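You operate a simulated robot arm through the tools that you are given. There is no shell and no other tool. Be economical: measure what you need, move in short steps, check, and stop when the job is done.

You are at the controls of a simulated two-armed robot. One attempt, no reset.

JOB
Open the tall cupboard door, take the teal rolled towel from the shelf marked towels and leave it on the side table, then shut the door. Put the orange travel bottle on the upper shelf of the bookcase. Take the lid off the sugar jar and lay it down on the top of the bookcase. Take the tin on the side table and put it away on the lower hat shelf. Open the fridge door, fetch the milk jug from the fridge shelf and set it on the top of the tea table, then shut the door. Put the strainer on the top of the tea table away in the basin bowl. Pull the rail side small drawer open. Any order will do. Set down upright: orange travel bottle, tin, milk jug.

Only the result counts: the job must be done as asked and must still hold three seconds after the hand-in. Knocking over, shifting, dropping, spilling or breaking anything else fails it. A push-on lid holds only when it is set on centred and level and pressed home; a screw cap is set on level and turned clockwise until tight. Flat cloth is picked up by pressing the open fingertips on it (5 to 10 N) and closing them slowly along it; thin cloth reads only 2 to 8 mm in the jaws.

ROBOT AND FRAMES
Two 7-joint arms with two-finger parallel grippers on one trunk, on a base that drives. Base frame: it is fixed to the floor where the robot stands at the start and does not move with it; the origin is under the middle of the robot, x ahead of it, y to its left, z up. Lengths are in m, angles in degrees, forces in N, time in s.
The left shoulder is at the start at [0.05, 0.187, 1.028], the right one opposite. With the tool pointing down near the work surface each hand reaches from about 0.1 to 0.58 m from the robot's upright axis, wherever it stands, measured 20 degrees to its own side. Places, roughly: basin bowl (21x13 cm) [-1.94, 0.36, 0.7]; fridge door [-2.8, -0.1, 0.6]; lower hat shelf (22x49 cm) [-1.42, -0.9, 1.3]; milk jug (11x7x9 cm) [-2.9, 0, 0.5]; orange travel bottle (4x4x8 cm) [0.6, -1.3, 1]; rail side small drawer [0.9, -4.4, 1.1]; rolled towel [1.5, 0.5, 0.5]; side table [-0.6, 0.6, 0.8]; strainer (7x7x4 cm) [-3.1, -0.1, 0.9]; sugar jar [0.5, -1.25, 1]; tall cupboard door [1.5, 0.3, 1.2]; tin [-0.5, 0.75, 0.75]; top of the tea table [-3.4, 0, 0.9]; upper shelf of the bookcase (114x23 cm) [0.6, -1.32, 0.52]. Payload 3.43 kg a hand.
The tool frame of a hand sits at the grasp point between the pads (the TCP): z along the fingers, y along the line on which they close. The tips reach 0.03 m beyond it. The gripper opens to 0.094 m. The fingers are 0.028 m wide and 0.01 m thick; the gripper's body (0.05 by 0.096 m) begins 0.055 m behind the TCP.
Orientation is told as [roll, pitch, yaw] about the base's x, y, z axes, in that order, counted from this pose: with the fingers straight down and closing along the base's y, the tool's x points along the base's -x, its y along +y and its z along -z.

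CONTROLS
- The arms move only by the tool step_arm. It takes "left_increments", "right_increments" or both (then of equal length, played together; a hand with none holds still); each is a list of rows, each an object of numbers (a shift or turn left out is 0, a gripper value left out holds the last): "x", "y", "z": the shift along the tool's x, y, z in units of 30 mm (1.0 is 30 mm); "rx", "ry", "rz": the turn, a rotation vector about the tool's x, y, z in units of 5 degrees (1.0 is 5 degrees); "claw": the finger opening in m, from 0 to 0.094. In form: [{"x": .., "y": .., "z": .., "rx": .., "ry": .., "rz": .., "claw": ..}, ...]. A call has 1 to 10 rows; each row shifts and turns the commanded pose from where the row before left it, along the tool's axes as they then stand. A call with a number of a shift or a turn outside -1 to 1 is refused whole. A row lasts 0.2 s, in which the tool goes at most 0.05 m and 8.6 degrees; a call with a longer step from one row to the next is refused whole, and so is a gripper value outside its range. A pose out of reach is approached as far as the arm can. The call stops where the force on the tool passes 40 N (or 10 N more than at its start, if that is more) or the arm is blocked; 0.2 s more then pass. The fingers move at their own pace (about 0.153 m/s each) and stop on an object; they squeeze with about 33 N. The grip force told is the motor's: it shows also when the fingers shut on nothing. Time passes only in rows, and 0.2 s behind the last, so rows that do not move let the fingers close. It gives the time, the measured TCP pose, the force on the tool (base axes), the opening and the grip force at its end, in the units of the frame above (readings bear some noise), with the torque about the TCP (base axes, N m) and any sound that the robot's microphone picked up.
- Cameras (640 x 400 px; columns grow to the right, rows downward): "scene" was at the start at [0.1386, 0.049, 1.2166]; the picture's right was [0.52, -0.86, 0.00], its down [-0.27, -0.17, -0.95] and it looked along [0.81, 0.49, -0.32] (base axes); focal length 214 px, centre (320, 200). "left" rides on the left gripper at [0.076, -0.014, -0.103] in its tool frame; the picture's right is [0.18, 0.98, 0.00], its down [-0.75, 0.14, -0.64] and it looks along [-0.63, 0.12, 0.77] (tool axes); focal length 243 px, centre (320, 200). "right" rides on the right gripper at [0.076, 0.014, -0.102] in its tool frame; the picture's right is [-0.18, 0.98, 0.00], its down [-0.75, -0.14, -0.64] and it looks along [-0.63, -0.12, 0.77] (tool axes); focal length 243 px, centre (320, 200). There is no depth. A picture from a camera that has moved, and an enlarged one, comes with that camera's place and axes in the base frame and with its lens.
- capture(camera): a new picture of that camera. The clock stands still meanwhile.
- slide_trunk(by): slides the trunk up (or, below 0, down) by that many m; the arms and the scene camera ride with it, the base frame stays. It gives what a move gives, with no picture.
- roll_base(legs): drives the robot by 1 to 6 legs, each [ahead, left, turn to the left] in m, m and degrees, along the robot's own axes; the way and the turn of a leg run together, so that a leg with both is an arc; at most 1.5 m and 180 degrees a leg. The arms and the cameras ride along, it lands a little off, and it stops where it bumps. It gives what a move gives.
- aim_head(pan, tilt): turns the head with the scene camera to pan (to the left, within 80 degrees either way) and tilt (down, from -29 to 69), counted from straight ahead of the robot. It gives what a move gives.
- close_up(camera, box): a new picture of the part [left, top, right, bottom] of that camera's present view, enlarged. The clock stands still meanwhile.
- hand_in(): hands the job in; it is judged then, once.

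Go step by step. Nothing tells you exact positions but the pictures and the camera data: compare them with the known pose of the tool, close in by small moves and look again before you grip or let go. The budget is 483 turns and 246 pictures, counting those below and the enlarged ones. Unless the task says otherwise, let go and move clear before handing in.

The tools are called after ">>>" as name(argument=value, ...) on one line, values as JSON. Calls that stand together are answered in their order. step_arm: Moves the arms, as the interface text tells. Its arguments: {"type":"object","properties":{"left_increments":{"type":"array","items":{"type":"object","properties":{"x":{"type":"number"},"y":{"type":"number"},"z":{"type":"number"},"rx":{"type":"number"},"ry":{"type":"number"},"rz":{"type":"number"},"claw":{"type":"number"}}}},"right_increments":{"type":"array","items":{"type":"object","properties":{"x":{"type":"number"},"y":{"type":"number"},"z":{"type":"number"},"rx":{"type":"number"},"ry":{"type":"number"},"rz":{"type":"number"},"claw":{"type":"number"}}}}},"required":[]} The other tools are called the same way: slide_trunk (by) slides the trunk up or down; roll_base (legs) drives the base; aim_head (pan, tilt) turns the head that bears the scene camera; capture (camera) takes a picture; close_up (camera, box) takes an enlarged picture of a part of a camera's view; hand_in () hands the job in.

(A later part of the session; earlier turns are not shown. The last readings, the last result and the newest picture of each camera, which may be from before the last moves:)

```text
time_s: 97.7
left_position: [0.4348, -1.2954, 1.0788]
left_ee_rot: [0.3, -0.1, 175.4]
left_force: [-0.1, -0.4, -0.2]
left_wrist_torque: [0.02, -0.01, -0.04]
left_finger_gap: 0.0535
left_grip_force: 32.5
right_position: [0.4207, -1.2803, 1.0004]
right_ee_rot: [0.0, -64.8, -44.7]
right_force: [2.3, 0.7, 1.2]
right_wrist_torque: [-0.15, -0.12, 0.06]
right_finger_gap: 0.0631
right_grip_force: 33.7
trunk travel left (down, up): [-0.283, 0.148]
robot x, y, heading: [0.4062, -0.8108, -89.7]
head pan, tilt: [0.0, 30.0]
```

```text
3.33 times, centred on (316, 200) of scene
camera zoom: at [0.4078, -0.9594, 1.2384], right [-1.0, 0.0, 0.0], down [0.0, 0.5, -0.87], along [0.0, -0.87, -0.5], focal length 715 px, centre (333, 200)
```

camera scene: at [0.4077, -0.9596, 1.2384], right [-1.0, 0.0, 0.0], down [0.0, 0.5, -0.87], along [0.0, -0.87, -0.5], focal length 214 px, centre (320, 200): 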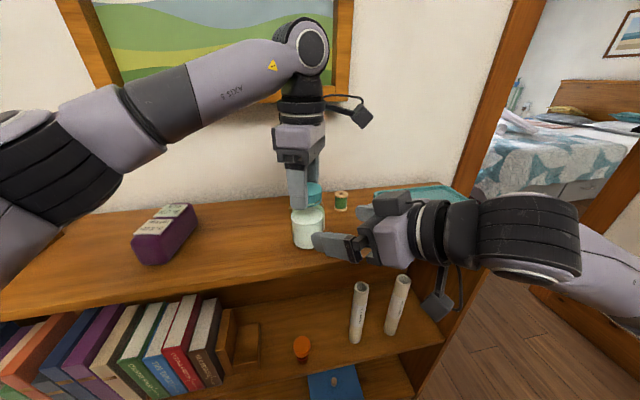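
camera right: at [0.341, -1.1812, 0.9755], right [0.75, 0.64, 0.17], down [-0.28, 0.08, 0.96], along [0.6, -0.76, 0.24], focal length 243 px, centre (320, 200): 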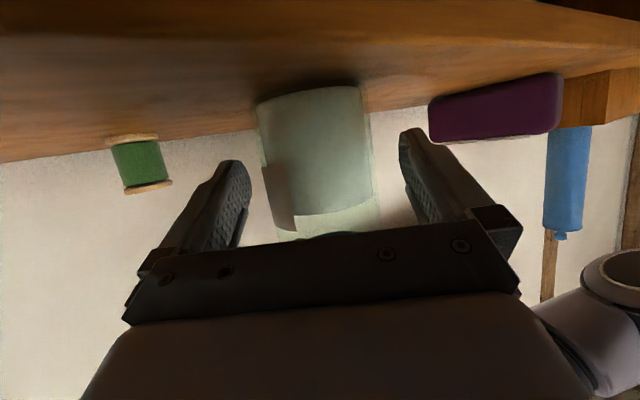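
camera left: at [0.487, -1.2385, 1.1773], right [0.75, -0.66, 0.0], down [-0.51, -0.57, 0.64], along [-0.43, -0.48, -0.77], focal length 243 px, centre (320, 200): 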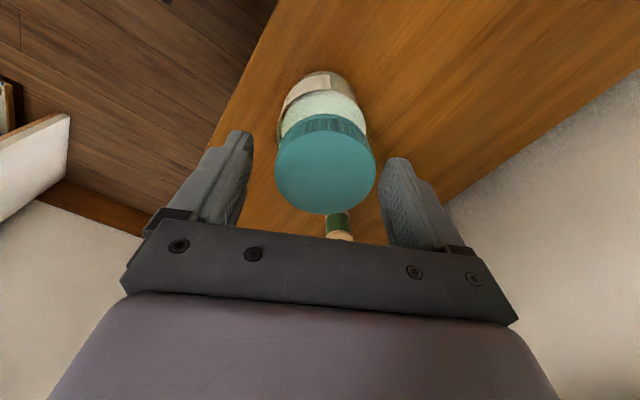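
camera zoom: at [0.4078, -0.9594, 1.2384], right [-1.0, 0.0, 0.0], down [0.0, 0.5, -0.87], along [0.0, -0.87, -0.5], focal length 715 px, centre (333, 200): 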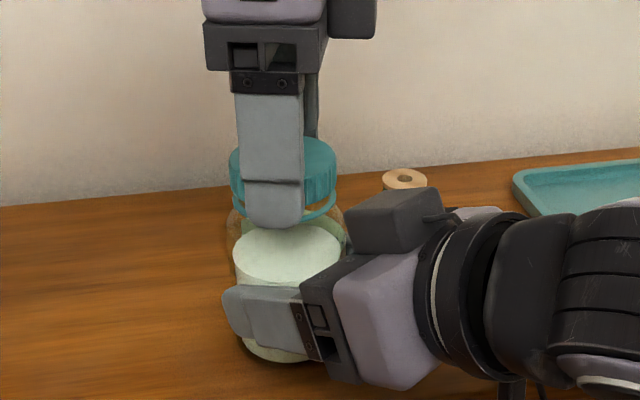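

Forces dropped to zero: the thread has let go. I lift the lid 2 cm.

>>> step_arm(left_increments=[{"z": -0.2}, {"z": -0.3}, {"z": -0.5}, {}])

>>> close_up(camera="scene", box=[220, 140, 412, 260])

```text
time_s: 98.7
left_position: [0.4354, -1.2944, 1.1078]
left_ee_rot: [0.1, -0.1, 175.4]
left_force: [0.6, -0.5, -0.2]
left_wrist_torque: [0.0, 0.01, 0.03]
left_finger_gap: 0.0536
left_grip_force: 32.7
right_position: [0.4188, -1.2792, 1.001]
right_ee_rot: [-0.1, -64.7, -44.8]
right_force: [0.1, 1.6, 0.0]
right_wrist_torque: [-0.05, -0.05, 0.06]
right_finger_gap: 0.0631
right_grip_force: 32.9
trunk travel left (down, up): [-0.283, 0.148]
robot x, y, heading: [0.4076, -0.8082, -89.7]
head pan, tilt: [0.0, 30.0]
```

```text
3.33 times, centred on (316, 200) of scene
camera zoom: at [0.4078, -0.9594, 1.2384], right [-1.0, 0.0, 0.0], down [0.0, 0.5, -0.87], along [0.0, -0.87, -0.5], focal length 715 px, centre (333, 200)
```

zoom: 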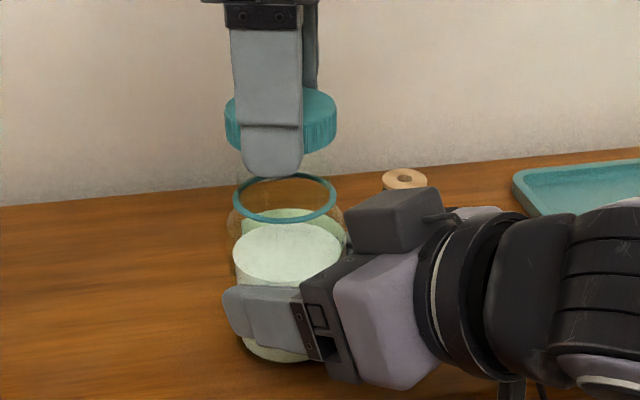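

The lid is off. I open and withdraw the right hand from the jar.

>>> step_arm(right_increments=[{"claw": 0.075}, {"claw": 0.094}, {}, {"z": -0.6}, {"z": -0.8}, {"z": -0.8}, {"z": -0.8}, {"z": -0.8}])

>>> step_arm(left_increments=[{"z": -0.5}, {"z": -0.5}, {"x": 0.73, "y": -0.06}, {"x": 0.73, "y": -0.06}, {"x": 0.73, "y": -0.06}, {"x": 0.73, "y": -0.06}, {"x": 0.73, "y": -0.06}, {}])

>>> capture(camera="scene")

```text
time_s: 100.5
left_position: [0.4349, -1.294, 1.1076]
left_ee_rot: [0.1, 0.0, 175.3]
left_force: [0.3, 0.5, -1.0]
left_wrist_torque: [-0.02, 0.0, 0.03]
left_finger_gap: 0.0535
left_grip_force: 33.1
right_position: [0.3447, -1.2068, 1.05]
right_ee_rot: [-0.1, -64.8, -44.7]
right_force: [1.2, 0.1, 0.8]
right_wrist_torque: [-0.03, -0.02, 0.01]
right_finger_gap: 0.094
right_grip_force: 0.1
trunk travel left (down, up): [-0.283, 0.148]
robot x, y, heading: [0.4031, -0.8082, -89.6]
head pan, tilt: [0.0, 30.0]
```

```text
time_s: 102.3
left_position: [0.5467, -1.2938, 1.1379]
left_ee_rot: [0.2, 0.0, 175.4]
left_force: [-0.8, -0.3, 0.7]
left_wrist_torque: [0.01, 0.0, -0.01]
left_finger_gap: 0.0537
left_grip_force: 33.2
right_position: [0.3451, -1.2065, 1.0495]
right_ee_rot: [-0.1, -64.8, -44.7]
right_force: [0.3, -0.1, -0.1]
right_wrist_torque: [0.01, -0.01, 0.05]
right_finger_gap: 0.094
right_grip_force: 0.0
trunk travel left (down, up): [-0.283, 0.148]
robot x, y, heading: [0.4045, -0.8081, -89.5]
head pan, tilt: [0.0, 30.0]
```

```text
187 pictures are left
camera scene: at [0.4077, -0.9596, 1.2384], right [-1.0, 0.0, 0.0], down [0.0, 0.5, -0.87], along [0.0, -0.87, -0.5], focal length 214 px, centre (320, 200)
```

scene: 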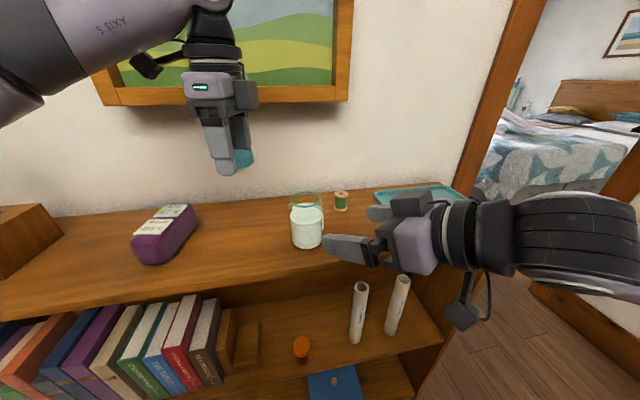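

Jar stands open and undisturbed. I lower the lid onto the top.

>>> step_arm(left_increments=[{"z": 0.9}, {"z": 0.9}, {"z": 0.9}, {"z": 0.9}, {"z": 0.7}, {"z": 0.3}, {}])

>>> close_up(camera="scene", box=[120, 140, 376, 300])

```text
time_s: 103.9
left_position: [0.5438, -1.2961, 0.9991]
left_ee_rot: [0.2, -0.1, 175.3]
left_force: [0.8, -0.5, -0.3]
left_wrist_torque: [0.0, 0.01, -0.02]
left_finger_gap: 0.0536
left_grip_force: 33.4
right_position: [0.3447, -1.2071, 1.0498]
right_ee_rot: [-0.1, -64.8, -44.9]
right_force: [1.0, -0.2, -0.8]
right_wrist_torque: [0.01, -0.03, 0.02]
right_finger_gap: 0.0942
right_grip_force: 0.1
trunk travel left (down, up): [-0.283, 0.148]
robot x, y, heading: [0.4028, -0.808, -89.7]
head pan, tilt: [0.0, 30.0]
```

```text
2.50 times, centred on (248, 220) of scene
camera zoom: at [0.4077, -0.9596, 1.2384], right [-1.0, 0.0, 0.0], down [0.0, 0.5, -0.87], along [0.0, -0.87, -0.5], focal length 536 px, centre (500, 150)
```

zoom: 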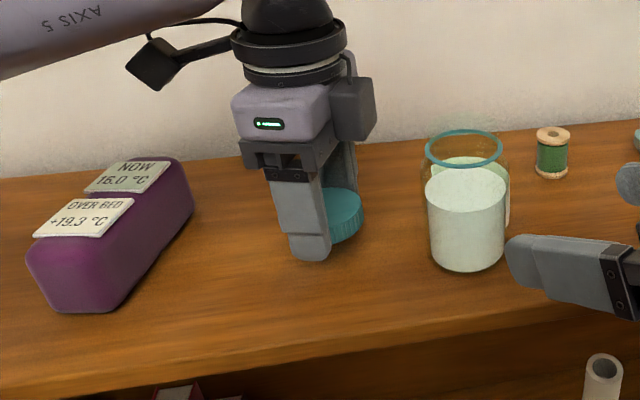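

>>> step_arm(left_increments=[{"z": 0.2}, {"z": 0.1}, {"z": 0.1}, {}])

>>> step_arm(left_increments=[{"z": 0.08}, {"z": 0.08}, {}])

```text
time_s: 104.9
left_position: [0.5441, -1.2946, 0.9877]
left_ee_rot: [0.2, 0.0, 175.2]
left_force: [-0.1, -0.1, -0.5]
left_wrist_torque: [0.0, 0.01, 0.0]
left_finger_gap: 0.0536
left_grip_force: 33.2
right_position: [0.3438, -1.2056, 1.0492]
right_ee_rot: [-0.1, -64.8, -44.8]
right_force: [0.8, -0.4, -0.3]
right_wrist_torque: [-0.01, 0.0, 0.02]
right_finger_gap: 0.0939
right_grip_force: 0.0
trunk travel left (down, up): [-0.283, 0.148]
robot x, y, heading: [0.4045, -0.8148, -89.4]
head pan, tilt: [0.0, 30.0]
```

```text
time_s: 105.7
left_position: [0.5437, -1.2949, 0.9836]
left_ee_rot: [0.2, -0.1, 175.3]
left_force: [-0.3, -0.1, -0.1]
left_wrist_torque: [-0.01, -0.01, 0.0]
left_finger_gap: 0.0533
left_grip_force: 32.6
right_position: [0.3453, -1.2052, 1.0495]
right_ee_rot: [-0.1, -64.7, -44.8]
right_force: [-0.3, 0.2, -0.3]
right_wrist_torque: [-0.02, -0.02, -0.04]
right_finger_gap: 0.094
right_grip_force: 0.0
trunk travel left (down, up): [-0.283, 0.148]
robot x, y, heading: [0.4054, -0.8094, -89.7]
head pan, tilt: [0.0, 30.0]
```

>>> step_arm(left_increments=[{"z": 0.07}, {"z": 0.07}, {}])

>>> step_arm(left_increments=[{"z": 0.07}, {}])

>>> step_arm(left_increments=[{"z": 0.07}, {}])

```text
time_s: 106.5
left_position: [0.5448, -1.2946, 0.98]
left_ee_rot: [0.4, -0.2, 175.3]
left_force: [0.3, -3.3, 13.2]
left_wrist_torque: [0.32, -0.17, -0.11]
left_finger_gap: 0.0537
left_grip_force: 33.3
right_position: [0.3451, -1.2055, 1.0496]
right_ee_rot: [-0.1, -64.7, -44.7]
right_force: [0.0, 0.7, 0.6]
right_wrist_torque: [-0.01, 0.0, -0.02]
right_finger_gap: 0.0938
right_grip_force: 0.1
trunk travel left (down, up): [-0.283, 0.148]
robot x, y, heading: [0.4076, -0.8089, -89.8]
head pan, tilt: [0.0, 30.0]
```

```text
time_s: 107.1
left_position: [0.5439, -1.2956, 0.981]
left_ee_rot: [0.6, -0.2, 175.4]
left_force: [3.3, -7.6, 32.6]
left_wrist_torque: [0.85, -0.46, -0.32]
left_finger_gap: 0.0533
left_grip_force: 33.1
right_position: [0.3443, -1.2055, 1.0493]
right_ee_rot: [-0.2, -64.9, -44.6]
right_force: [-0.6, 0.1, -0.2]
right_wrist_torque: [0.01, 0.0, 0.02]
right_finger_gap: 0.0941
right_grip_force: 0.0
trunk travel left (down, up): [-0.283, 0.148]
robot x, y, heading: [0.4062, -0.8113, -89.7]
head pan, tilt: [0.0, 30.0]
```

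```text
time_s: 107.8
left_position: [0.5449, -1.2955, 0.9806]
left_ee_rot: [0.8, -0.2, 175.2]
left_force: [0.6, 5.1, 9.5]
left_wrist_torque: [0.51, -0.2, -0.02]
left_finger_gap: 0.0535
left_grip_force: 33.2
right_position: [0.3467, -1.2058, 1.0496]
right_ee_rot: [-0.3, -64.8, -44.6]
right_force: [0.6, -0.2, 0.4]
right_wrist_torque: [0.01, -0.02, 0.05]
right_finger_gap: 0.0941
right_grip_force: 0.1
trunk travel left (down, up): [-0.283, 0.148]
robot x, y, heading: [0.4077, -0.8088, -89.4]
head pan, tilt: [0.0, 30.0]
stopped in row 2 (left hand): the force on the tool passed its limit (the readings are from after the stop); the commanded pose is now the measured one
```

Lid on the surface. I open, and raise the left hand straight up.

>>> step_arm(left_increments=[{"claw": 0.065}, {"claw": 0.08}, {}, {"z": -0.5}, {"z": -0.9}, {"z": -0.9}, {"z": -0.9}, {"z": -0.9}, {"z": -0.9}])

>>> close_up(camera="scene", box=[120, 140, 376, 300])

```text
time_s: 109.8
left_position: [0.546, -1.2947, 1.1292]
left_ee_rot: [0.7, -0.3, 175.2]
left_force: [0.1, -0.1, -0.6]
left_wrist_torque: [0.0, 0.0, 0.02]
left_finger_gap: 0.08
left_grip_force: 0.1
right_position: [0.3441, -1.2068, 1.0494]
right_ee_rot: [-0.1, -64.9, -44.8]
right_force: [-0.7, 0.8, 0.3]
right_wrist_torque: [0.0, 0.03, 0.0]
right_finger_gap: 0.0941
right_grip_force: 0.2
trunk travel left (down, up): [-0.283, 0.148]
robot x, y, heading: [0.4067, -0.8094, -89.9]
head pan, tilt: [0.0, 30.0]
```

```text
2.50 times, centred on (248, 220) of scene
camera zoom: at [0.4077, -0.9593, 1.2384], right [-1.0, 0.0, 0.0], down [0.0, 0.5, -0.87], along [0.0, -0.87, -0.5], focal length 536 px, centre (500, 150)
```

zoom: 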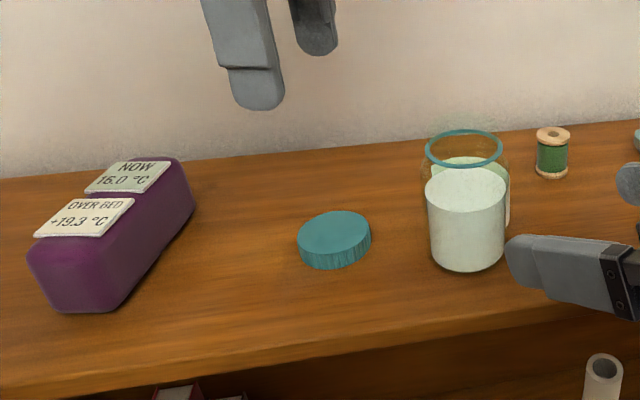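

Lid lies on the bookcase top. I back away and unwind the left wrist.

>>> roll_base(legs=[[-0.45, 0, 0]])

>>> step_arm(left_increments=[{"rz": 1}, {"rz": 1}, {"rz": 1}, {"rz": 1}, {"rz": 1}, {"rz": 1}, {"rz": 1}, {"rz": 1}, {"rz": 1}, {"rz": 1}])

>>> step_arm(left_increments=[{"rz": 1}, {"rz": 1}, {"rz": 1}, {"rz": 1}, {"rz": 1}, {"rz": 1}, {"rz": 1}, {"rz": 1}, {"rz": 1}, {"rz": 1}])

>>> step_arm(left_increments=[{"rz": 1}, {"rz": 1}, {"rz": 1}, {"rz": 1}, {"rz": 1}, {"rz": 1}, {"rz": 1}, {"rz": 1}, {"rz": 1}, {"rz": 1}], right_increments=[{"z": -0.7, "x": -0.5}, {"z": -0.7, "x": -0.5}, {"rx": 0.9, "y": -0.5}, {"rx": 0.9, "y": -0.5}, {"rx": 0.9, "y": -0.5}, {}, {}, {}, {}, {}])

```text
time_s: 112.5
left_position: [0.5425, -0.8486, 1.1288]
left_ee_rot: [0.7, -0.1, 175.1]
left_force: [-0.5, 0.0, 0.1]
left_wrist_torque: [0.03, -0.01, 0.0]
left_finger_gap: 0.08
left_grip_force: 0.0
right_position: [0.3422, -0.7594, 1.05]
right_ee_rot: [-0.1, -64.8, -44.9]
right_force: [0.4, 0.0, 0.3]
right_wrist_torque: [-0.02, 0.0, 0.02]
right_finger_gap: 0.0943
right_grip_force: 0.1
trunk travel left (down, up): [-0.283, 0.148]
robot x, y, heading: [0.4048, -0.3601, -90.2]
head pan, tilt: [0.0, 30.0]
```

```text
time_s: 114.7
left_position: [0.5438, -0.8479, 1.1292]
left_ee_rot: [0.6, 0.3, 125.0]
left_force: [0.0, 1.1, -0.8]
left_wrist_torque: [-0.02, -0.01, 0.02]
left_finger_gap: 0.08
left_grip_force: 0.1
right_position: [0.3423, -0.76, 1.0491]
right_ee_rot: [-0.1, -64.7, -45.0]
right_force: [-0.2, 0.2, 0.2]
right_wrist_torque: [0.0, 0.01, -0.01]
right_finger_gap: 0.0942
right_grip_force: 0.1
trunk travel left (down, up): [-0.283, 0.148]
robot x, y, heading: [0.4077, -0.3675, -89.9]
head pan, tilt: [0.0, 30.0]
```

```text
time_s: 116.9
left_position: [0.5429, -0.8474, 1.1296]
left_ee_rot: [0.1, 0.7, 75.0]
left_force: [-0.1, 0.1, 0.1]
left_wrist_torque: [0.01, -0.03, 0.05]
left_finger_gap: 0.0797
left_grip_force: 0.1
right_position: [0.3423, -0.7598, 1.05]
right_ee_rot: [-0.1, -64.8, -45.1]
right_force: [-0.2, 0.5, -0.3]
right_wrist_torque: [0.01, 0.0, 0.06]
right_finger_gap: 0.0937
right_grip_force: 0.0
trunk travel left (down, up): [-0.283, 0.148]
robot x, y, heading: [0.4048, -0.3673, -89.9]
head pan, tilt: [0.0, 30.0]
```

```text
time_s: 119.1
left_position: [0.5441, -0.8495, 1.1284]
left_ee_rot: [-0.4, 0.4, 25.1]
left_force: [0.5, 0.5, -0.7]
left_wrist_torque: [-0.01, 0.0, -0.02]
left_finger_gap: 0.0801
left_grip_force: 0.1
right_position: [0.2933, -0.771, 1.0974]
right_ee_rot: [-13.7, -64.7, -45.0]
right_force: [-0.7, -0.4, -0.2]
right_wrist_torque: [-0.05, -0.03, -0.01]
right_finger_gap: 0.094
right_grip_force: 0.1
trunk travel left (down, up): [-0.283, 0.148]
robot x, y, heading: [0.4045, -0.3636, -90.0]
head pan, tilt: [0.0, 30.0]
```

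>>> step_arm(left_increments=[{"rz": 1}, {"rz": 1}, {"rz": 1}, {"rz": 1}, {"rz": 1}, {"rz": 1}, {"rz": 1}, {"rz": 1}, {"rz": 1}, {"rz": 1}], right_increments=[{"rx": -0.9}, {"rx": -0.9}, {"rx": -0.9}, {"ry": 1}, {"ry": 1}, {"ry": 1}, {"ry": 1}, {"ry": 1}, {"ry": 1}, {"ry": 1}])

>>> step_arm(left_increments=[{"rz": 1}, {"rz": 1}, {"rz": 1}, {"rz": 1}, {"rz": 1}, {"rz": 1}, {"rz": 1}, {"rz": 1}, {"rz": 1}, {"rz": 1}], right_increments=[{"ry": 1}, {"ry": 1}, {"ry": 1}, {"ry": 1}, {"ry": 1}, {"ry": 1}, {"rz": 1}, {"rz": 1}, {"rz": 1}, {"rz": 1}])

>>> step_arm(left_increments=[{"rz": 1}, {"rz": 1}, {"rz": 1}, {}, {}], right_increments=[{"rz": 1}, {"rz": 1}, {"rz": 1}, {"rz": 1}, {"rz": 1}])

>>> capture(camera="scene")

```text
time_s: 121.3
left_position: [0.5421, -0.847, 1.1294]
left_ee_rot: [-0.7, 0.0, -24.9]
left_force: [0.5, -0.6, 1.0]
left_wrist_torque: [0.0, 0.0, 0.01]
left_finger_gap: 0.0799
left_grip_force: 0.1
right_position: [0.2915, -0.771, 1.0963]
right_ee_rot: [-0.1, -29.8, -45.0]
right_force: [0.0, 0.1, 0.2]
right_wrist_torque: [0.01, -0.02, 0.01]
right_finger_gap: 0.0939
right_grip_force: 0.1
trunk travel left (down, up): [-0.283, 0.148]
robot x, y, heading: [0.4042, -0.3695, -89.8]
head pan, tilt: [0.0, 30.0]
```

```text
time_s: 123.5
left_position: [0.5438, -0.8482, 1.1305]
left_ee_rot: [-0.4, -0.6, -74.9]
left_force: [-0.7, 0.4, -0.1]
left_wrist_torque: [-0.04, 0.02, -0.02]
left_finger_gap: 0.0799
left_grip_force: 0.1
right_position: [0.292, -0.7721, 1.0951]
right_ee_rot: [-0.1, 0.2, -65.1]
right_force: [0.0, 0.2, 0.4]
right_wrist_torque: [-0.02, -0.02, -0.05]
right_finger_gap: 0.0941
right_grip_force: 0.0
trunk travel left (down, up): [-0.283, 0.148]
robot x, y, heading: [0.407, -0.3662, -90.1]
head pan, tilt: [0.0, 30.0]
```

```text
time_s: 124.7
left_position: [0.5432, -0.8484, 1.1287]
left_ee_rot: [-0.2, -0.5, -89.8]
left_force: [0.3, 0.0, 0.9]
left_wrist_torque: [-0.02, 0.02, 0.0]
left_finger_gap: 0.0801
left_grip_force: 0.1
right_position: [0.291, -0.7712, 1.0968]
right_ee_rot: [-0.2, 0.1, -90.0]
right_force: [0.0, -0.1, -0.1]
right_wrist_torque: [-0.01, 0.01, 0.01]
right_finger_gap: 0.0939
right_grip_force: 0.1
trunk travel left (down, up): [-0.283, 0.148]
robot x, y, heading: [0.4096, -0.3661, -89.8]
head pan, tilt: [0.0, 30.0]
```

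```text
184 pictures are left
camera scene: at [0.406, -0.5133, 1.2384], right [-1.0, 0.0, 0.0], down [0.0, 0.5, -0.87], along [0.0, -0.87, -0.5], focal length 214 px, centre (320, 200)
```

scene: 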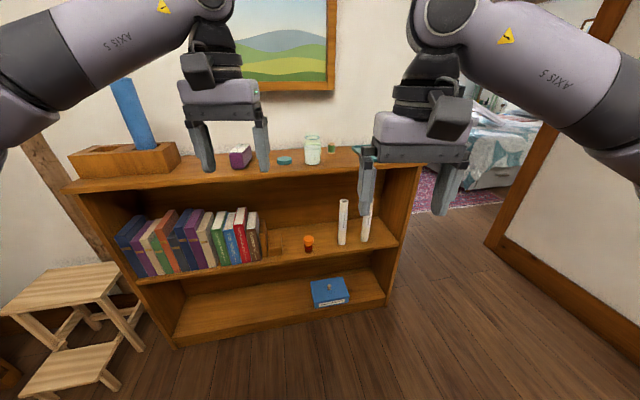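

Next the tall cupboard. I turn to face it.

>>> roll_base(legs=[[0, 0, 90]])

>>> aim_head(pan=20, tilt=15)

>>> capture(camera="scene")

```text
time_s: 128.9
left_position: [0.8913, -0.2371, 1.1299]
left_ee_rot: [-0.2, -0.6, -0.9]
left_force: [0.2, 0.6, -0.4]
left_wrist_torque: [-0.02, 0.0, -0.01]
left_finger_gap: 0.08
left_grip_force: 0.0
right_position: [0.8098, -0.4876, 1.0964]
right_ee_rot: [-0.2, 0.0, -1.3]
right_force: [0.2, 0.6, -0.4]
right_wrist_torque: [0.0, -0.02, -0.02]
right_finger_gap: 0.0941
right_grip_force: 0.1
trunk travel left (down, up): [-0.283, 0.148]
robot x, y, heading: [0.4059, -0.3642, -0.9]
head pan, tilt: [0.0, 30.0]
```

```text
time_s: 129.7
left_position: [0.8923, -0.2374, 1.1295]
left_ee_rot: [-0.1, -0.7, -1.0]
left_force: [-0.1, -0.7, 0.2]
left_wrist_torque: [0.0, -0.01, 0.02]
left_finger_gap: 0.0798
left_grip_force: 0.1
right_position: [0.8095, -0.4872, 1.0959]
right_ee_rot: [-0.2, 0.0, -1.2]
right_force: [0.4, 0.2, 0.8]
right_wrist_torque: [0.02, 0.03, 0.03]
right_finger_gap: 0.0942
right_grip_force: 0.0
trunk travel left (down, up): [-0.283, 0.148]
robot x, y, heading: [0.4049, -0.3644, -1.1]
head pan, tilt: [20.0, 15.0]
```

```text
183 pictures are left
camera scene: at [0.5526, -0.3354, 1.2625], right [0.32, -0.95, 0.0], down [-0.25, -0.08, -0.97], along [0.91, 0.31, -0.26], focal length 214 px, centre (320, 200)
```

scene: 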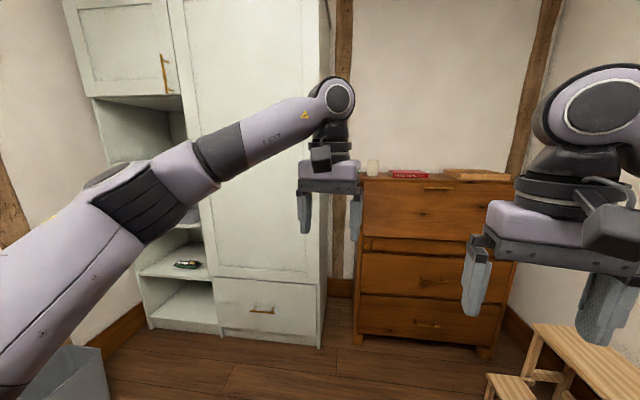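

The cupboard front is at about x=1.53, door y 0–0.6 with its handle near y=0.04, z≈1.05. I drive near and pitch the left hand forward.

>>> roll_base(legs=[[0.42, 0.2, 1]])

>>> step_arm(left_increments=[{"ry": -1}, {"ry": -1}, {"ry": -1}, {"ry": -1}, {"ry": -1}, {"ry": -1}, {"ry": -1}, {"ry": -1}, {"ry": -1}])

>>> step_arm(left_increments=[{"ry": -1}, {"ry": -1}, {"ry": -1}, {"ry": -1}, {"ry": -1}, {"ry": -1}, {"ry": -1}, {"ry": -1}, {"ry": -1}])

>>> capture(camera="scene")

>>> capture(camera="left")

```text
time_s: 132.5
left_position: [1.3031, -0.0305, 1.1291]
left_ee_rot: [-0.2, -0.7, 0.2]
left_force: [0.1, 0.2, -0.2]
left_wrist_torque: [0.02, -0.02, 0.03]
left_finger_gap: 0.08
left_grip_force: 0.0
right_position: [1.2261, -0.2831, 1.0961]
right_ee_rot: [-0.2, 0.1, 0.0]
right_force: [-0.2, -0.1, 0.4]
right_wrist_torque: [0.02, -0.01, 0.0]
right_finger_gap: 0.0938
right_grip_force: 0.0
trunk travel left (down, up): [-0.283, 0.148]
robot x, y, heading: [0.8208, -0.1699, -0.2]
head pan, tilt: [20.0, 15.0]
```

```text
time_s: 134.5
left_position: [1.3032, -0.0306, 1.1303]
left_ee_rot: [-0.4, -45.7, 0.3]
left_force: [-0.3, 0.4, -0.3]
left_wrist_torque: [0.0, -0.02, -0.01]
left_finger_gap: 0.0799
left_grip_force: 0.0
right_position: [1.2273, -0.2822, 1.0961]
right_ee_rot: [-0.2, 0.1, 0.0]
right_force: [0.1, 0.8, -0.1]
right_wrist_torque: [-0.04, 0.01, -0.02]
right_finger_gap: 0.094
right_grip_force: 0.0
trunk travel left (down, up): [-0.283, 0.148]
robot x, y, heading: [0.8179, -0.1682, 0.0]
head pan, tilt: [20.0, 15.0]
```

```text
time_s: 136.5
left_position: [1.3029, -0.0321, 1.1297]
left_ee_rot: [-163.8, -89.1, 164.0]
left_force: [0.7, 0.4, -0.8]
left_wrist_torque: [0.0, -0.01, 0.03]
left_finger_gap: 0.0798
left_grip_force: 0.0
right_position: [1.2251, -0.2829, 1.0961]
right_ee_rot: [-0.1, 0.1, -0.1]
right_force: [0.2, 0.3, 0.5]
right_wrist_torque: [0.04, 0.01, -0.04]
right_finger_gap: 0.0941
right_grip_force: 0.2
trunk travel left (down, up): [-0.283, 0.148]
robot x, y, heading: [0.8231, -0.1697, 0.0]
head pan, tilt: [20.0, 15.0]
```

```text
182 pictures are left
camera scene: at [0.9656, -0.1359, 1.2627], right [0.34, -0.94, 0.0], down [-0.24, -0.09, -0.97], along [0.91, 0.33, -0.26], focal length 214 px, centre (320, 200)
```

scene: 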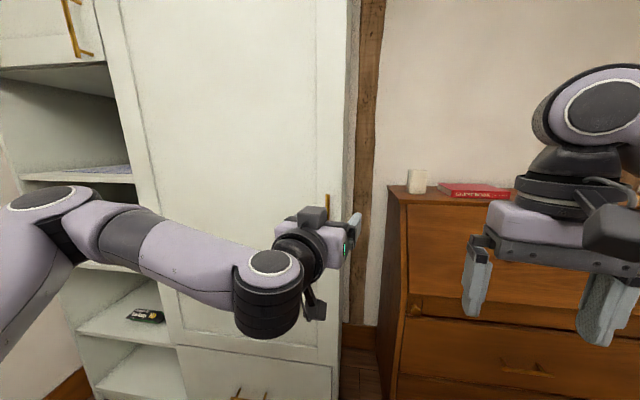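

```text
181 pictures are left
camera left: at [1.2011, -0.0469, 1.0517], right [0.0, 0.98, -0.19], down [-0.65, 0.14, 0.74], along [0.76, 0.12, 0.64], focal length 243 px, centre (320, 200)
```

left: 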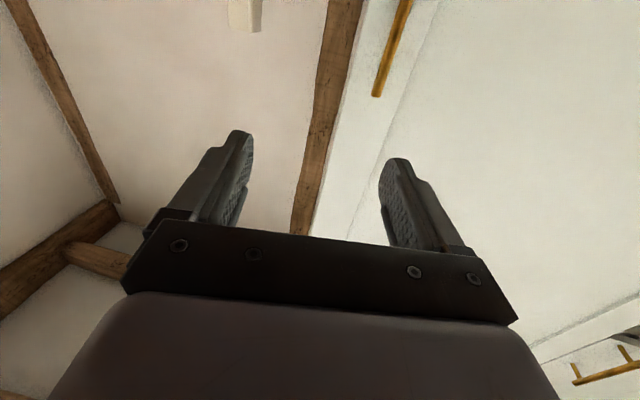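

The handle is at y≈0.036, z 0.97–1.13. I align the hand with it.

>>> step_arm(left_increments=[{"y": 0.757, "x": 0.85}, {"y": 0.757, "x": 0.85}, {"y": 0.757, "x": 0.85}, {}])

>>> capture(camera="left")

>>> close_up(camera="scene", box=[230, 150, 422, 270])

```text
time_s: 137.5
left_position: [1.2982, 0.0049, 1.0774]
left_ee_rot: [-149.8, -89.4, 150.1]
left_force: [0.4, 0.2, -0.3]
left_wrist_torque: [0.03, -0.02, -0.01]
left_finger_gap: 0.0799
left_grip_force: 0.0
left hand out of reach, approached as far as the arm can: row 2, 3
right_position: [1.2262, -0.2833, 1.0963]
right_ee_rot: [-0.2, 0.1, -0.2]
right_force: [-0.1, 1.1, -0.1]
right_wrist_torque: [0.01, -0.03, 0.02]
right_finger_gap: 0.0942
right_grip_force: 0.1
trunk travel left (down, up): [-0.283, 0.148]
robot x, y, heading: [0.8211, -0.1675, 0.0]
head pan, tilt: [20.0, 15.0]
```

```text
180 pictures are left
camera left: at [1.196, -0.0103, 1.0001], right [0.0, 0.98, -0.19], down [-0.65, 0.14, 0.75], along [0.76, 0.13, 0.64], focal length 243 px, centre (320, 200)
```

left: 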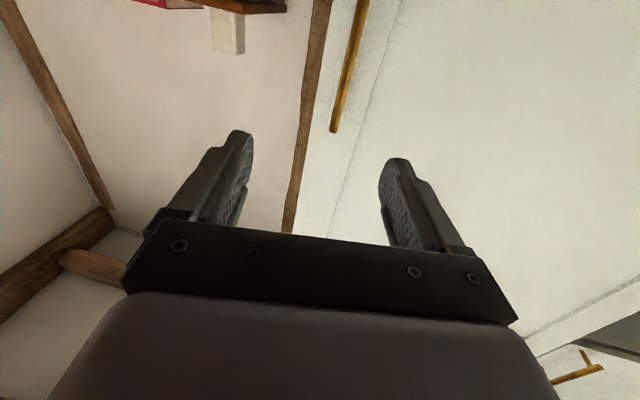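

```text
3.33 times, centred on (326, 210) of scene
camera zoom: at [0.9664, -0.1351, 1.2625], right [0.34, -0.94, 0.0], down [-0.24, -0.09, -0.97], along [0.91, 0.33, -0.26], focal length 715 px, centre (300, 167)
```

zoom: 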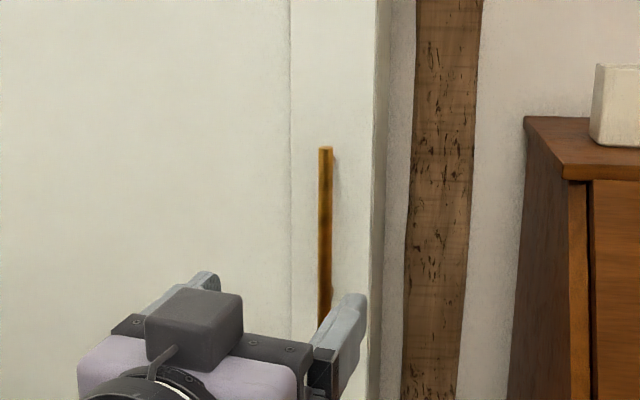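

Handle bar at (1.494, 0.035). I drive 10 cm ahead, 3 cm left, then extend.

>>> roll_base(legs=[[0.1, 0.032, 0]])

>>> step_arm(left_increments=[{"z": 0.5}, {"z": 0.5}, {}])

>>> capture(camera="left")

```text
time_s: 138.6
left_position: [1.3958, 0.0376, 1.0765]
left_ee_rot: [-149.2, -89.5, 149.6]
left_force: [0.4, 1.4, 0.2]
left_wrist_torque: [0.01, -0.03, -0.02]
left_finger_gap: 0.0802
left_grip_force: 0.0
right_position: [1.3241, -0.2517, 1.095]
right_ee_rot: [-0.1, 0.1, -0.1]
right_force: [0.8, 0.1, -0.4]
right_wrist_torque: [-0.03, 0.02, 0.0]
right_finger_gap: 0.0939
right_grip_force: 0.1
trunk travel left (down, up): [-0.283, 0.148]
robot x, y, heading: [0.918, -0.1364, -0.1]
head pan, tilt: [20.0, 15.0]
```

```text
time_s: 139.4
left_position: [1.4255, 0.0344, 1.0802]
left_ee_rot: [-136.6, -89.7, 137.2]
left_force: [0.5, -0.5, 0.1]
left_wrist_torque: [0.0, -0.02, -0.04]
left_finger_gap: 0.0802
left_grip_force: 0.1
left hand out of reach, approached as far as the arm can: row 2
right_position: [1.3239, -0.2505, 1.0965]
right_ee_rot: [-0.2, 0.1, -0.1]
right_force: [-0.2, -0.5, 0.1]
right_wrist_torque: [0.02, 0.0, -0.01]
right_finger_gap: 0.0939
right_grip_force: 0.1
trunk travel left (down, up): [-0.283, 0.148]
robot x, y, heading: [0.9198, -0.1373, 0.1]
head pan, tilt: [20.0, 15.0]
```

```text
178 pictures are left
camera left: at [1.3237, 0.0175, 1.0027], right [-0.01, 0.98, -0.19], down [-0.65, 0.14, 0.75], along [0.76, 0.13, 0.63], focal length 243 px, centre (320, 200)
```

left: 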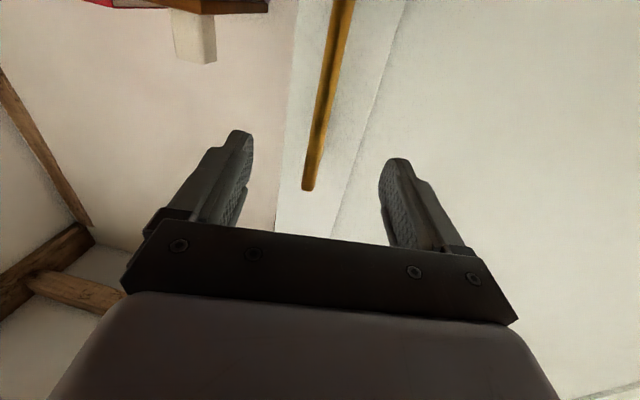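

>>> roll_base(legs=[[0.062, 0.0, 0]])

>>> capture(camera="left")

>>> close_up(camera="scene", box=[230, 150, 422, 270])

```text
time_s: 140.4
left_position: [1.4874, 0.0338, 1.0794]
left_ee_rot: [-139.6, -89.5, 140.1]
left_force: [0.4, 1.1, 0.3]
left_wrist_torque: [-0.03, 0.04, -0.01]
left_finger_gap: 0.08
left_grip_force: 0.2
right_position: [1.3849, -0.2505, 1.0965]
right_ee_rot: [-0.3, 0.1, -0.1]
right_force: [-0.3, 0.1, 0.1]
right_wrist_torque: [0.0, 0.0, -0.05]
right_finger_gap: 0.094
right_grip_force: 0.1
trunk travel left (down, up): [-0.283, 0.148]
robot x, y, heading: [0.9818, -0.1356, 0.0]
head pan, tilt: [20.0, 15.0]
```

```text
177 pictures are left
camera left: at [1.3857, 0.0175, 1.0029], right [-0.01, 0.98, -0.19], down [-0.65, 0.14, 0.75], along [0.76, 0.13, 0.63], focal length 243 px, centre (320, 200)
```

left: 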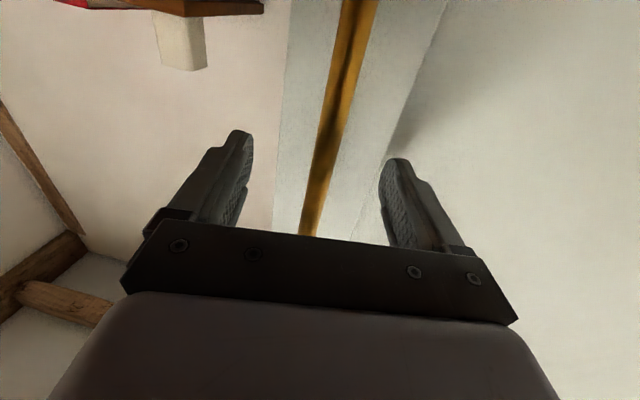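

```text
3.33 times, centred on (326, 210) of scene
camera zoom: at [1.1265, -0.1036, 1.2626], right [0.34, -0.94, 0.0], down [-0.24, -0.09, -0.97], along [0.91, 0.33, -0.26], focal length 715 px, centre (300, 167)
```

zoom: 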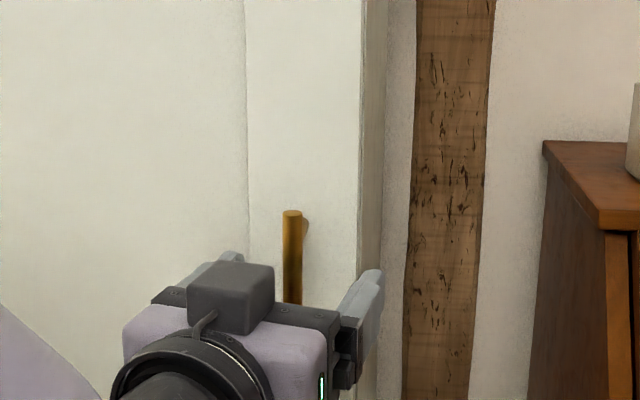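

The bar is between the fingers. Close.

>>> step_arm(left_increments=[{"claw": 0.04}, {"claw": 0.0}, {}, {}, {}])

>>> capture(camera="left")

```text
time_s: 141.6
left_position: [1.4855, 0.0336, 1.0795]
left_ee_rot: [-146.4, -89.7, 146.8]
left_force: [-0.3, -4.4, -2.4]
left_wrist_torque: [0.28, -0.28, -0.03]
left_finger_gap: 0.0159
left_grip_force: 45.0
right_position: [1.3866, -0.2513, 1.0968]
right_ee_rot: [-0.1, 0.1, -0.1]
right_force: [-0.3, -0.1, -0.6]
right_wrist_torque: [0.03, -0.01, -0.04]
right_finger_gap: 0.0941
right_grip_force: 0.0
trunk travel left (down, up): [-0.283, 0.148]
robot x, y, heading: [0.9816, -0.1385, -0.2]
head pan, tilt: [20.0, 15.0]
```

```text
175 pictures are left
camera left: at [1.3856, 0.0168, 1.0029], right [-0.01, 0.98, -0.19], down [-0.65, 0.14, 0.75], along [0.76, 0.13, 0.63], focal length 243 px, centre (320, 200)
```

left: 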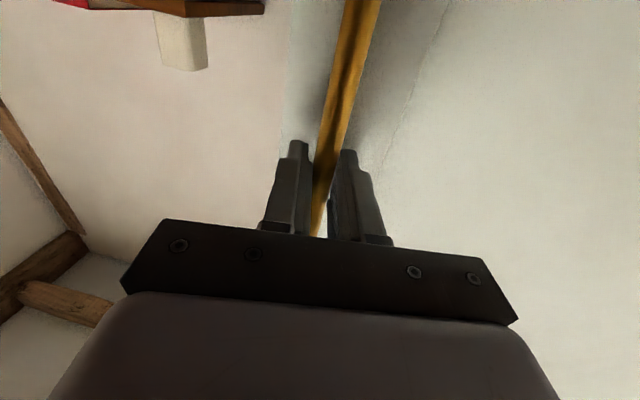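

Gripped. I swing the door open with the base arcing about the hinge: two legs of 8°.

>>> roll_base(legs=[[-0.103, 0.077, -8]])

>>> capture(camera="scene")

```text
time_s: 142.7
left_position: [1.433, 0.0296, 1.0789]
left_ee_rot: [-164.2, -89.8, 157.6]
left_force: [1.3, -2.2, 0.7]
left_wrist_torque: [0.2, 0.23, 0.22]
left_finger_gap: 0.0114
left_grip_force: 44.8
right_position: [1.3054, -0.2366, 1.0956]
right_ee_rot: [-0.1, 0.1, -5.6]
right_force: [0.3, 0.4, -0.4]
right_wrist_torque: [0.01, 0.02, 0.01]
right_finger_gap: 0.0939
right_grip_force: 0.2
trunk travel left (down, up): [-0.283, 0.148]
robot x, y, heading: [0.9123, -0.0849, -5.3]
head pan, tilt: [20.0, 15.0]
stopped in leg 1: the force on the tool passed its limit (the readings are from after the stop); the commanded pose is now the measured one
```

```text
174 pictures are left
camera scene: at [1.0627, -0.0646, 1.2626], right [0.25, -0.97, 0.0], down [-0.25, -0.06, -0.97], along [0.94, 0.24, -0.26], focal length 214 px, centre (320, 200)
```

scene: 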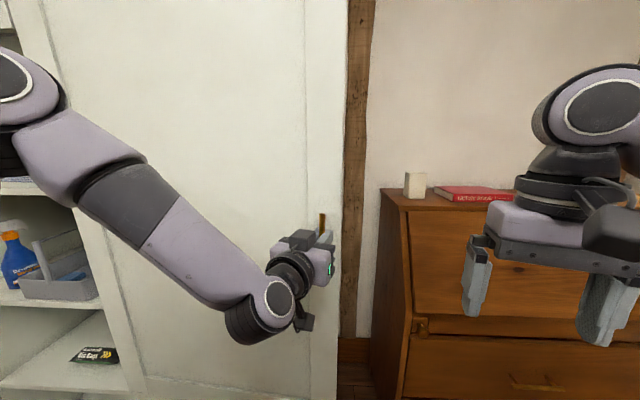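

>>> capture(camera="left")

>>> close_up(camera="scene", box=[200, 180, 392, 300])

```text
173 pictures are left
camera left: at [1.3297, 0.0257, 1.0029], right [0.11, 0.98, -0.18], down [-0.62, 0.21, 0.75], along [0.77, 0.03, 0.63], focal length 243 px, centre (320, 200)
```

left: 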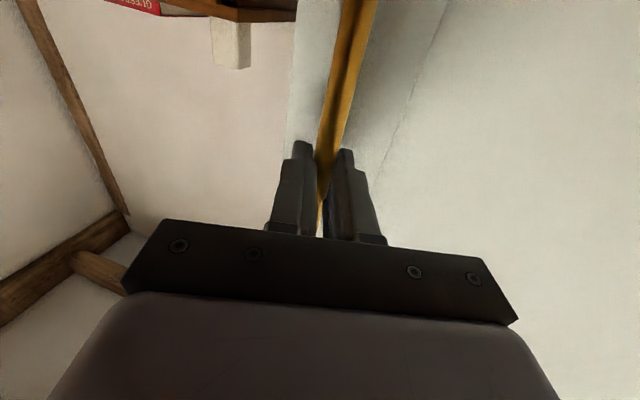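

```text
3.33 times, centred on (296, 240) of scene
camera zoom: at [1.0627, -0.0646, 1.2626], right [0.25, -0.97, 0.0], down [-0.25, -0.06, -0.97], along [0.94, 0.24, -0.26], focal length 715 px, centre (400, 67)
```

zoom: 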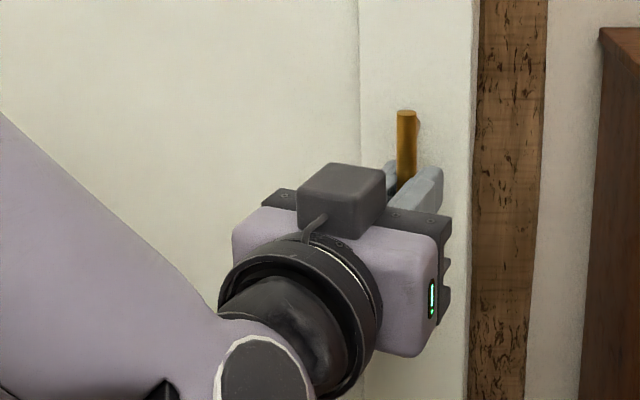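

The door moved; the hinge is farther left (y≈0.72). I continue with a corrected arc in small legs.

>>> roll_base(legs=[[-0.06, 0.038, -4]])

>>> roll_base(legs=[[-0.06, 0.038, -4]])

```text
time_s: 143.9
left_position: [1.3775, 0.0282, 1.0801]
left_ee_rot: [-134.7, -90.1, 122.3]
left_force: [-0.2, -1.3, 3.7]
left_wrist_torque: [0.27, 0.74, -0.06]
left_finger_gap: 0.0116
left_grip_force: 45.0
right_position: [1.2365, -0.2188, 1.0966]
right_ee_rot: [-0.2, 0.1, -9.7]
right_force: [0.5, 0.6, -0.5]
right_wrist_torque: [0.04, 0.01, 0.01]
right_finger_gap: 0.0941
right_grip_force: 0.0
trunk travel left (down, up): [-0.283, 0.148]
robot x, y, heading: [0.8531, -0.0401, -9.7]
head pan, tilt: [20.0, 15.0]
stopped in leg 1: the force on the tool passed its limit (the readings are from after the stop); the commanded pose is now the measured one
```

```text
time_s: 145.1
left_position: [1.3267, 0.0336, 1.0796]
left_ee_rot: [-8.6, -90.0, -9.4]
left_force: [0.1, -3.2, 2.6]
left_wrist_torque: [0.2, 0.71, -0.04]
left_finger_gap: 0.0118
left_grip_force: 44.3
right_position: [1.1702, -0.1962, 1.096]
right_ee_rot: [-0.1, 0.1, -14.0]
right_force: [-1.1, 0.3, 0.4]
right_wrist_torque: [-0.02, 0.0, 0.01]
right_finger_gap: 0.0937
right_grip_force: 0.1
trunk travel left (down, up): [-0.283, 0.148]
robot x, y, heading: [0.8012, 0.01, -14.2]
head pan, tilt: [20.0, 15.0]
stopped in leg 1: the force on the tool passed its limit (the readings are from after the stop); the commanded pose is now the measured one
```

>>> capture(camera="scene")

>>> capture(camera="left")

```text
171 pictures are left
camera scene: at [0.954, 0.0088, 1.2626], right [0.1, -0.99, 0.0], down [-0.26, -0.03, -0.97], along [0.96, 0.1, -0.26], focal length 214 px, centre (320, 200)
```

scene: 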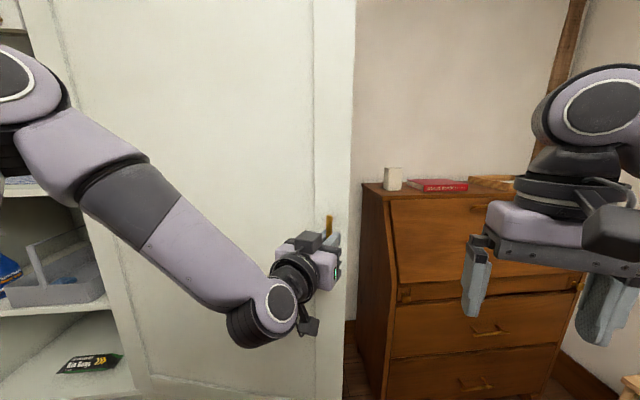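

```text
170 pictures are left
camera left: at [1.2244, 0.0504, 1.0032], right [0.3, 0.93, -0.18], down [-0.57, 0.33, 0.75], along [0.77, -0.13, 0.63], focal length 243 px, centre (320, 200)
```

left: 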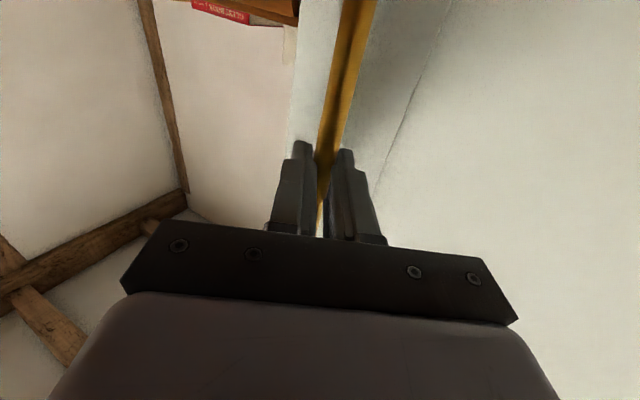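

>>> roll_base(legs=[[-0.056, 0.036, -4]])

>>> roll_base(legs=[[-0.056, 0.036, -4]])

>>> roll_base(legs=[[-0.056, 0.036, -4]])

>>> roll_base(legs=[[-0.056, 0.036, -4]])

>>> capture(camera="scene")

```text
time_s: 146.3
left_position: [1.2759, 0.0411, 1.0785]
left_ee_rot: [-8.3, -90.0, -15.4]
left_force: [-1.2, -3.2, 2.6]
left_wrist_torque: [0.21, 0.36, -0.05]
left_finger_gap: 0.0116
left_grip_force: 45.3
right_position: [1.1071, -0.1715, 1.0954]
right_ee_rot: [-0.1, 0.0, -18.0]
right_force: [0.0, 0.4, -0.3]
right_wrist_torque: [0.01, -0.02, 0.0]
right_finger_gap: 0.0941
right_grip_force: 0.0
trunk travel left (down, up): [-0.283, 0.148]
robot x, y, heading: [0.7543, 0.0674, -18.1]
head pan, tilt: [20.0, 15.0]
stopped in leg 1: the force on the tool passed its limit (the readings are from after the stop); the commanded pose is now the measured one
```

```text
time_s: 147.4
left_position: [1.2271, 0.0528, 1.0799]
left_ee_rot: [-2.5, -89.6, -26.2]
left_force: [-1.7, -4.1, 4.2]
left_wrist_torque: [1.01, -0.36, -0.06]
left_finger_gap: 0.011
left_grip_force: 44.8
right_position: [1.0489, -0.1409, 1.0952]
right_ee_rot: [-0.1, 0.0, -22.3]
right_force: [0.9, 0.1, 0.3]
right_wrist_torque: [0.02, 0.01, 0.05]
right_finger_gap: 0.0939
right_grip_force: 0.1
trunk travel left (down, up): [-0.283, 0.148]
robot x, y, heading: [0.717, 0.1214, -22.2]
head pan, tilt: [20.0, 15.0]
stopped in leg 1: the force on the tool passed its limit (the readings are from after the stop); the commanded pose is now the measured one
```

```text
time_s: 148.4
left_position: [1.182, 0.0683, 1.0797]
left_ee_rot: [1.0, -89.3, -34.4]
left_force: [-12.0, -30.6, -4.1]
left_wrist_torque: [-1.28, -0.06, -0.22]
left_finger_gap: 0.0111
left_grip_force: 44.7
right_position: [0.9924, -0.11, 1.0956]
right_ee_rot: [0.1, -0.1, -26.4]
right_force: [0.1, 0.1, 0.0]
right_wrist_torque: [0.03, -0.05, -0.05]
right_finger_gap: 0.094
right_grip_force: 0.1
trunk travel left (down, up): [-0.283, 0.148]
robot x, y, heading: [0.679, 0.1754, -26.6]
head pan, tilt: [20.0, 15.0]
```

```text
time_s: 149.6
left_position: [1.1357, 0.0881, 1.0795]
left_ee_rot: [0.2, -89.1, -38.9]
left_force: [-3.0, -5.1, 3.8]
left_wrist_torque: [0.95, -0.54, -0.03]
left_finger_gap: 0.0109
left_grip_force: 44.7
right_position: [0.937, -0.0699, 1.0961]
right_ee_rot: [-0.1, 0.0, -30.4]
right_force: [0.4, 0.0, -0.2]
right_wrist_torque: [-0.02, -0.01, -0.01]
right_finger_gap: 0.0939
right_grip_force: 0.1
trunk travel left (down, up): [-0.283, 0.148]
robot x, y, heading: [0.6476, 0.2379, -30.9]
head pan, tilt: [20.0, 15.0]
stopped in leg 1: the force on the tool passed its limit (the readings are from after the stop); the commanded pose is now the measured one
```

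```text
169 pictures are left
camera scene: at [0.7886, 0.1885, 1.2626], right [-0.19, -0.98, 0.0], down [-0.25, 0.05, -0.97], along [0.95, -0.18, -0.26], focal length 214 px, centre (320, 200)
```

scene: 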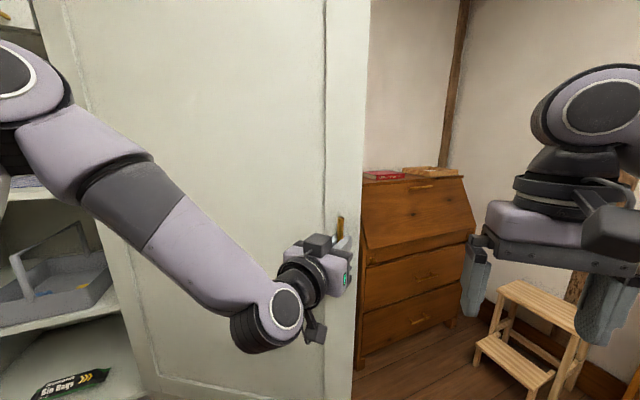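

The door is about 30° open. I release, retract the left hand, then step to the right to push the door from its inner side.

>>> step_arm(left_increments=[{"claw": 0.05}, {"claw": 0.08}, {}, {"z": -0.7}, {"z": -0.9}, {"z": -0.9}, {}])

>>> roll_base(legs=[[-0.15, -0.3, 0], [0.0, -0.25, 30.9]])

>>> capture(camera="scene")

```text
time_s: 151.2
left_position: [1.0879, 0.1244, 1.0791]
left_ee_rot: [-10.1, -89.2, -28.5]
left_force: [0.4, -1.0, 0.1]
left_wrist_torque: [-0.04, 0.01, 0.01]
left_finger_gap: 0.0798
left_grip_force: 0.1
left hand out of reach, approached as far as the arm can: row 6
right_position: [0.9372, -0.068, 1.0967]
right_ee_rot: [-0.2, 0.0, -30.5]
right_force: [0.1, -0.5, -0.7]
right_wrist_torque: [0.03, -0.01, 0.02]
right_finger_gap: 0.0943
right_grip_force: 0.1
trunk travel left (down, up): [-0.283, 0.148]
robot x, y, heading: [0.6467, 0.2368, -30.5]
head pan, tilt: [20.0, 15.0]
```

```text
time_s: 154.9
left_position: [0.7291, -0.0568, 1.0807]
left_ee_rot: [-9.4, -89.1, 1.1]
left_force: [-0.3, -0.3, 0.2]
left_wrist_torque: [0.01, 0.05, 0.0]
left_finger_gap: 0.08
left_grip_force: 0.0
right_position: [0.6987, -0.3012, 1.0956]
right_ee_rot: [-0.2, 0.0, -0.3]
right_force: [-0.5, -0.1, -0.6]
right_wrist_torque: [0.01, -0.05, -0.01]
right_finger_gap: 0.0941
right_grip_force: 0.1
trunk travel left (down, up): [-0.283, 0.148]
robot x, y, heading: [0.2896, -0.1835, -0.3]
head pan, tilt: [20.0, 15.0]
```

```text
168 pictures are left
camera scene: at [0.4401, -0.1523, 1.2626], right [0.33, -0.94, 0.0], down [-0.24, -0.09, -0.97], along [0.91, 0.32, -0.26], focal length 214 px, centre (320, 200)
```

scene: 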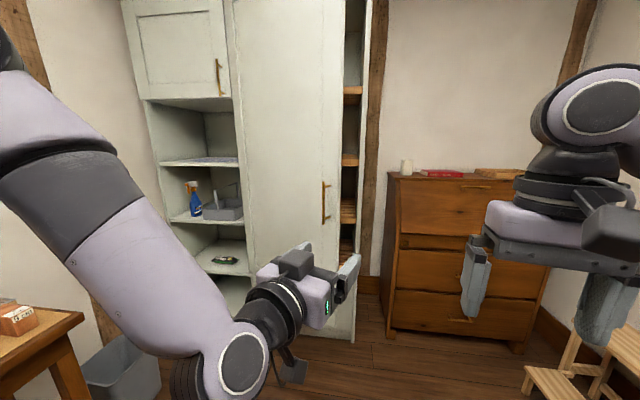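

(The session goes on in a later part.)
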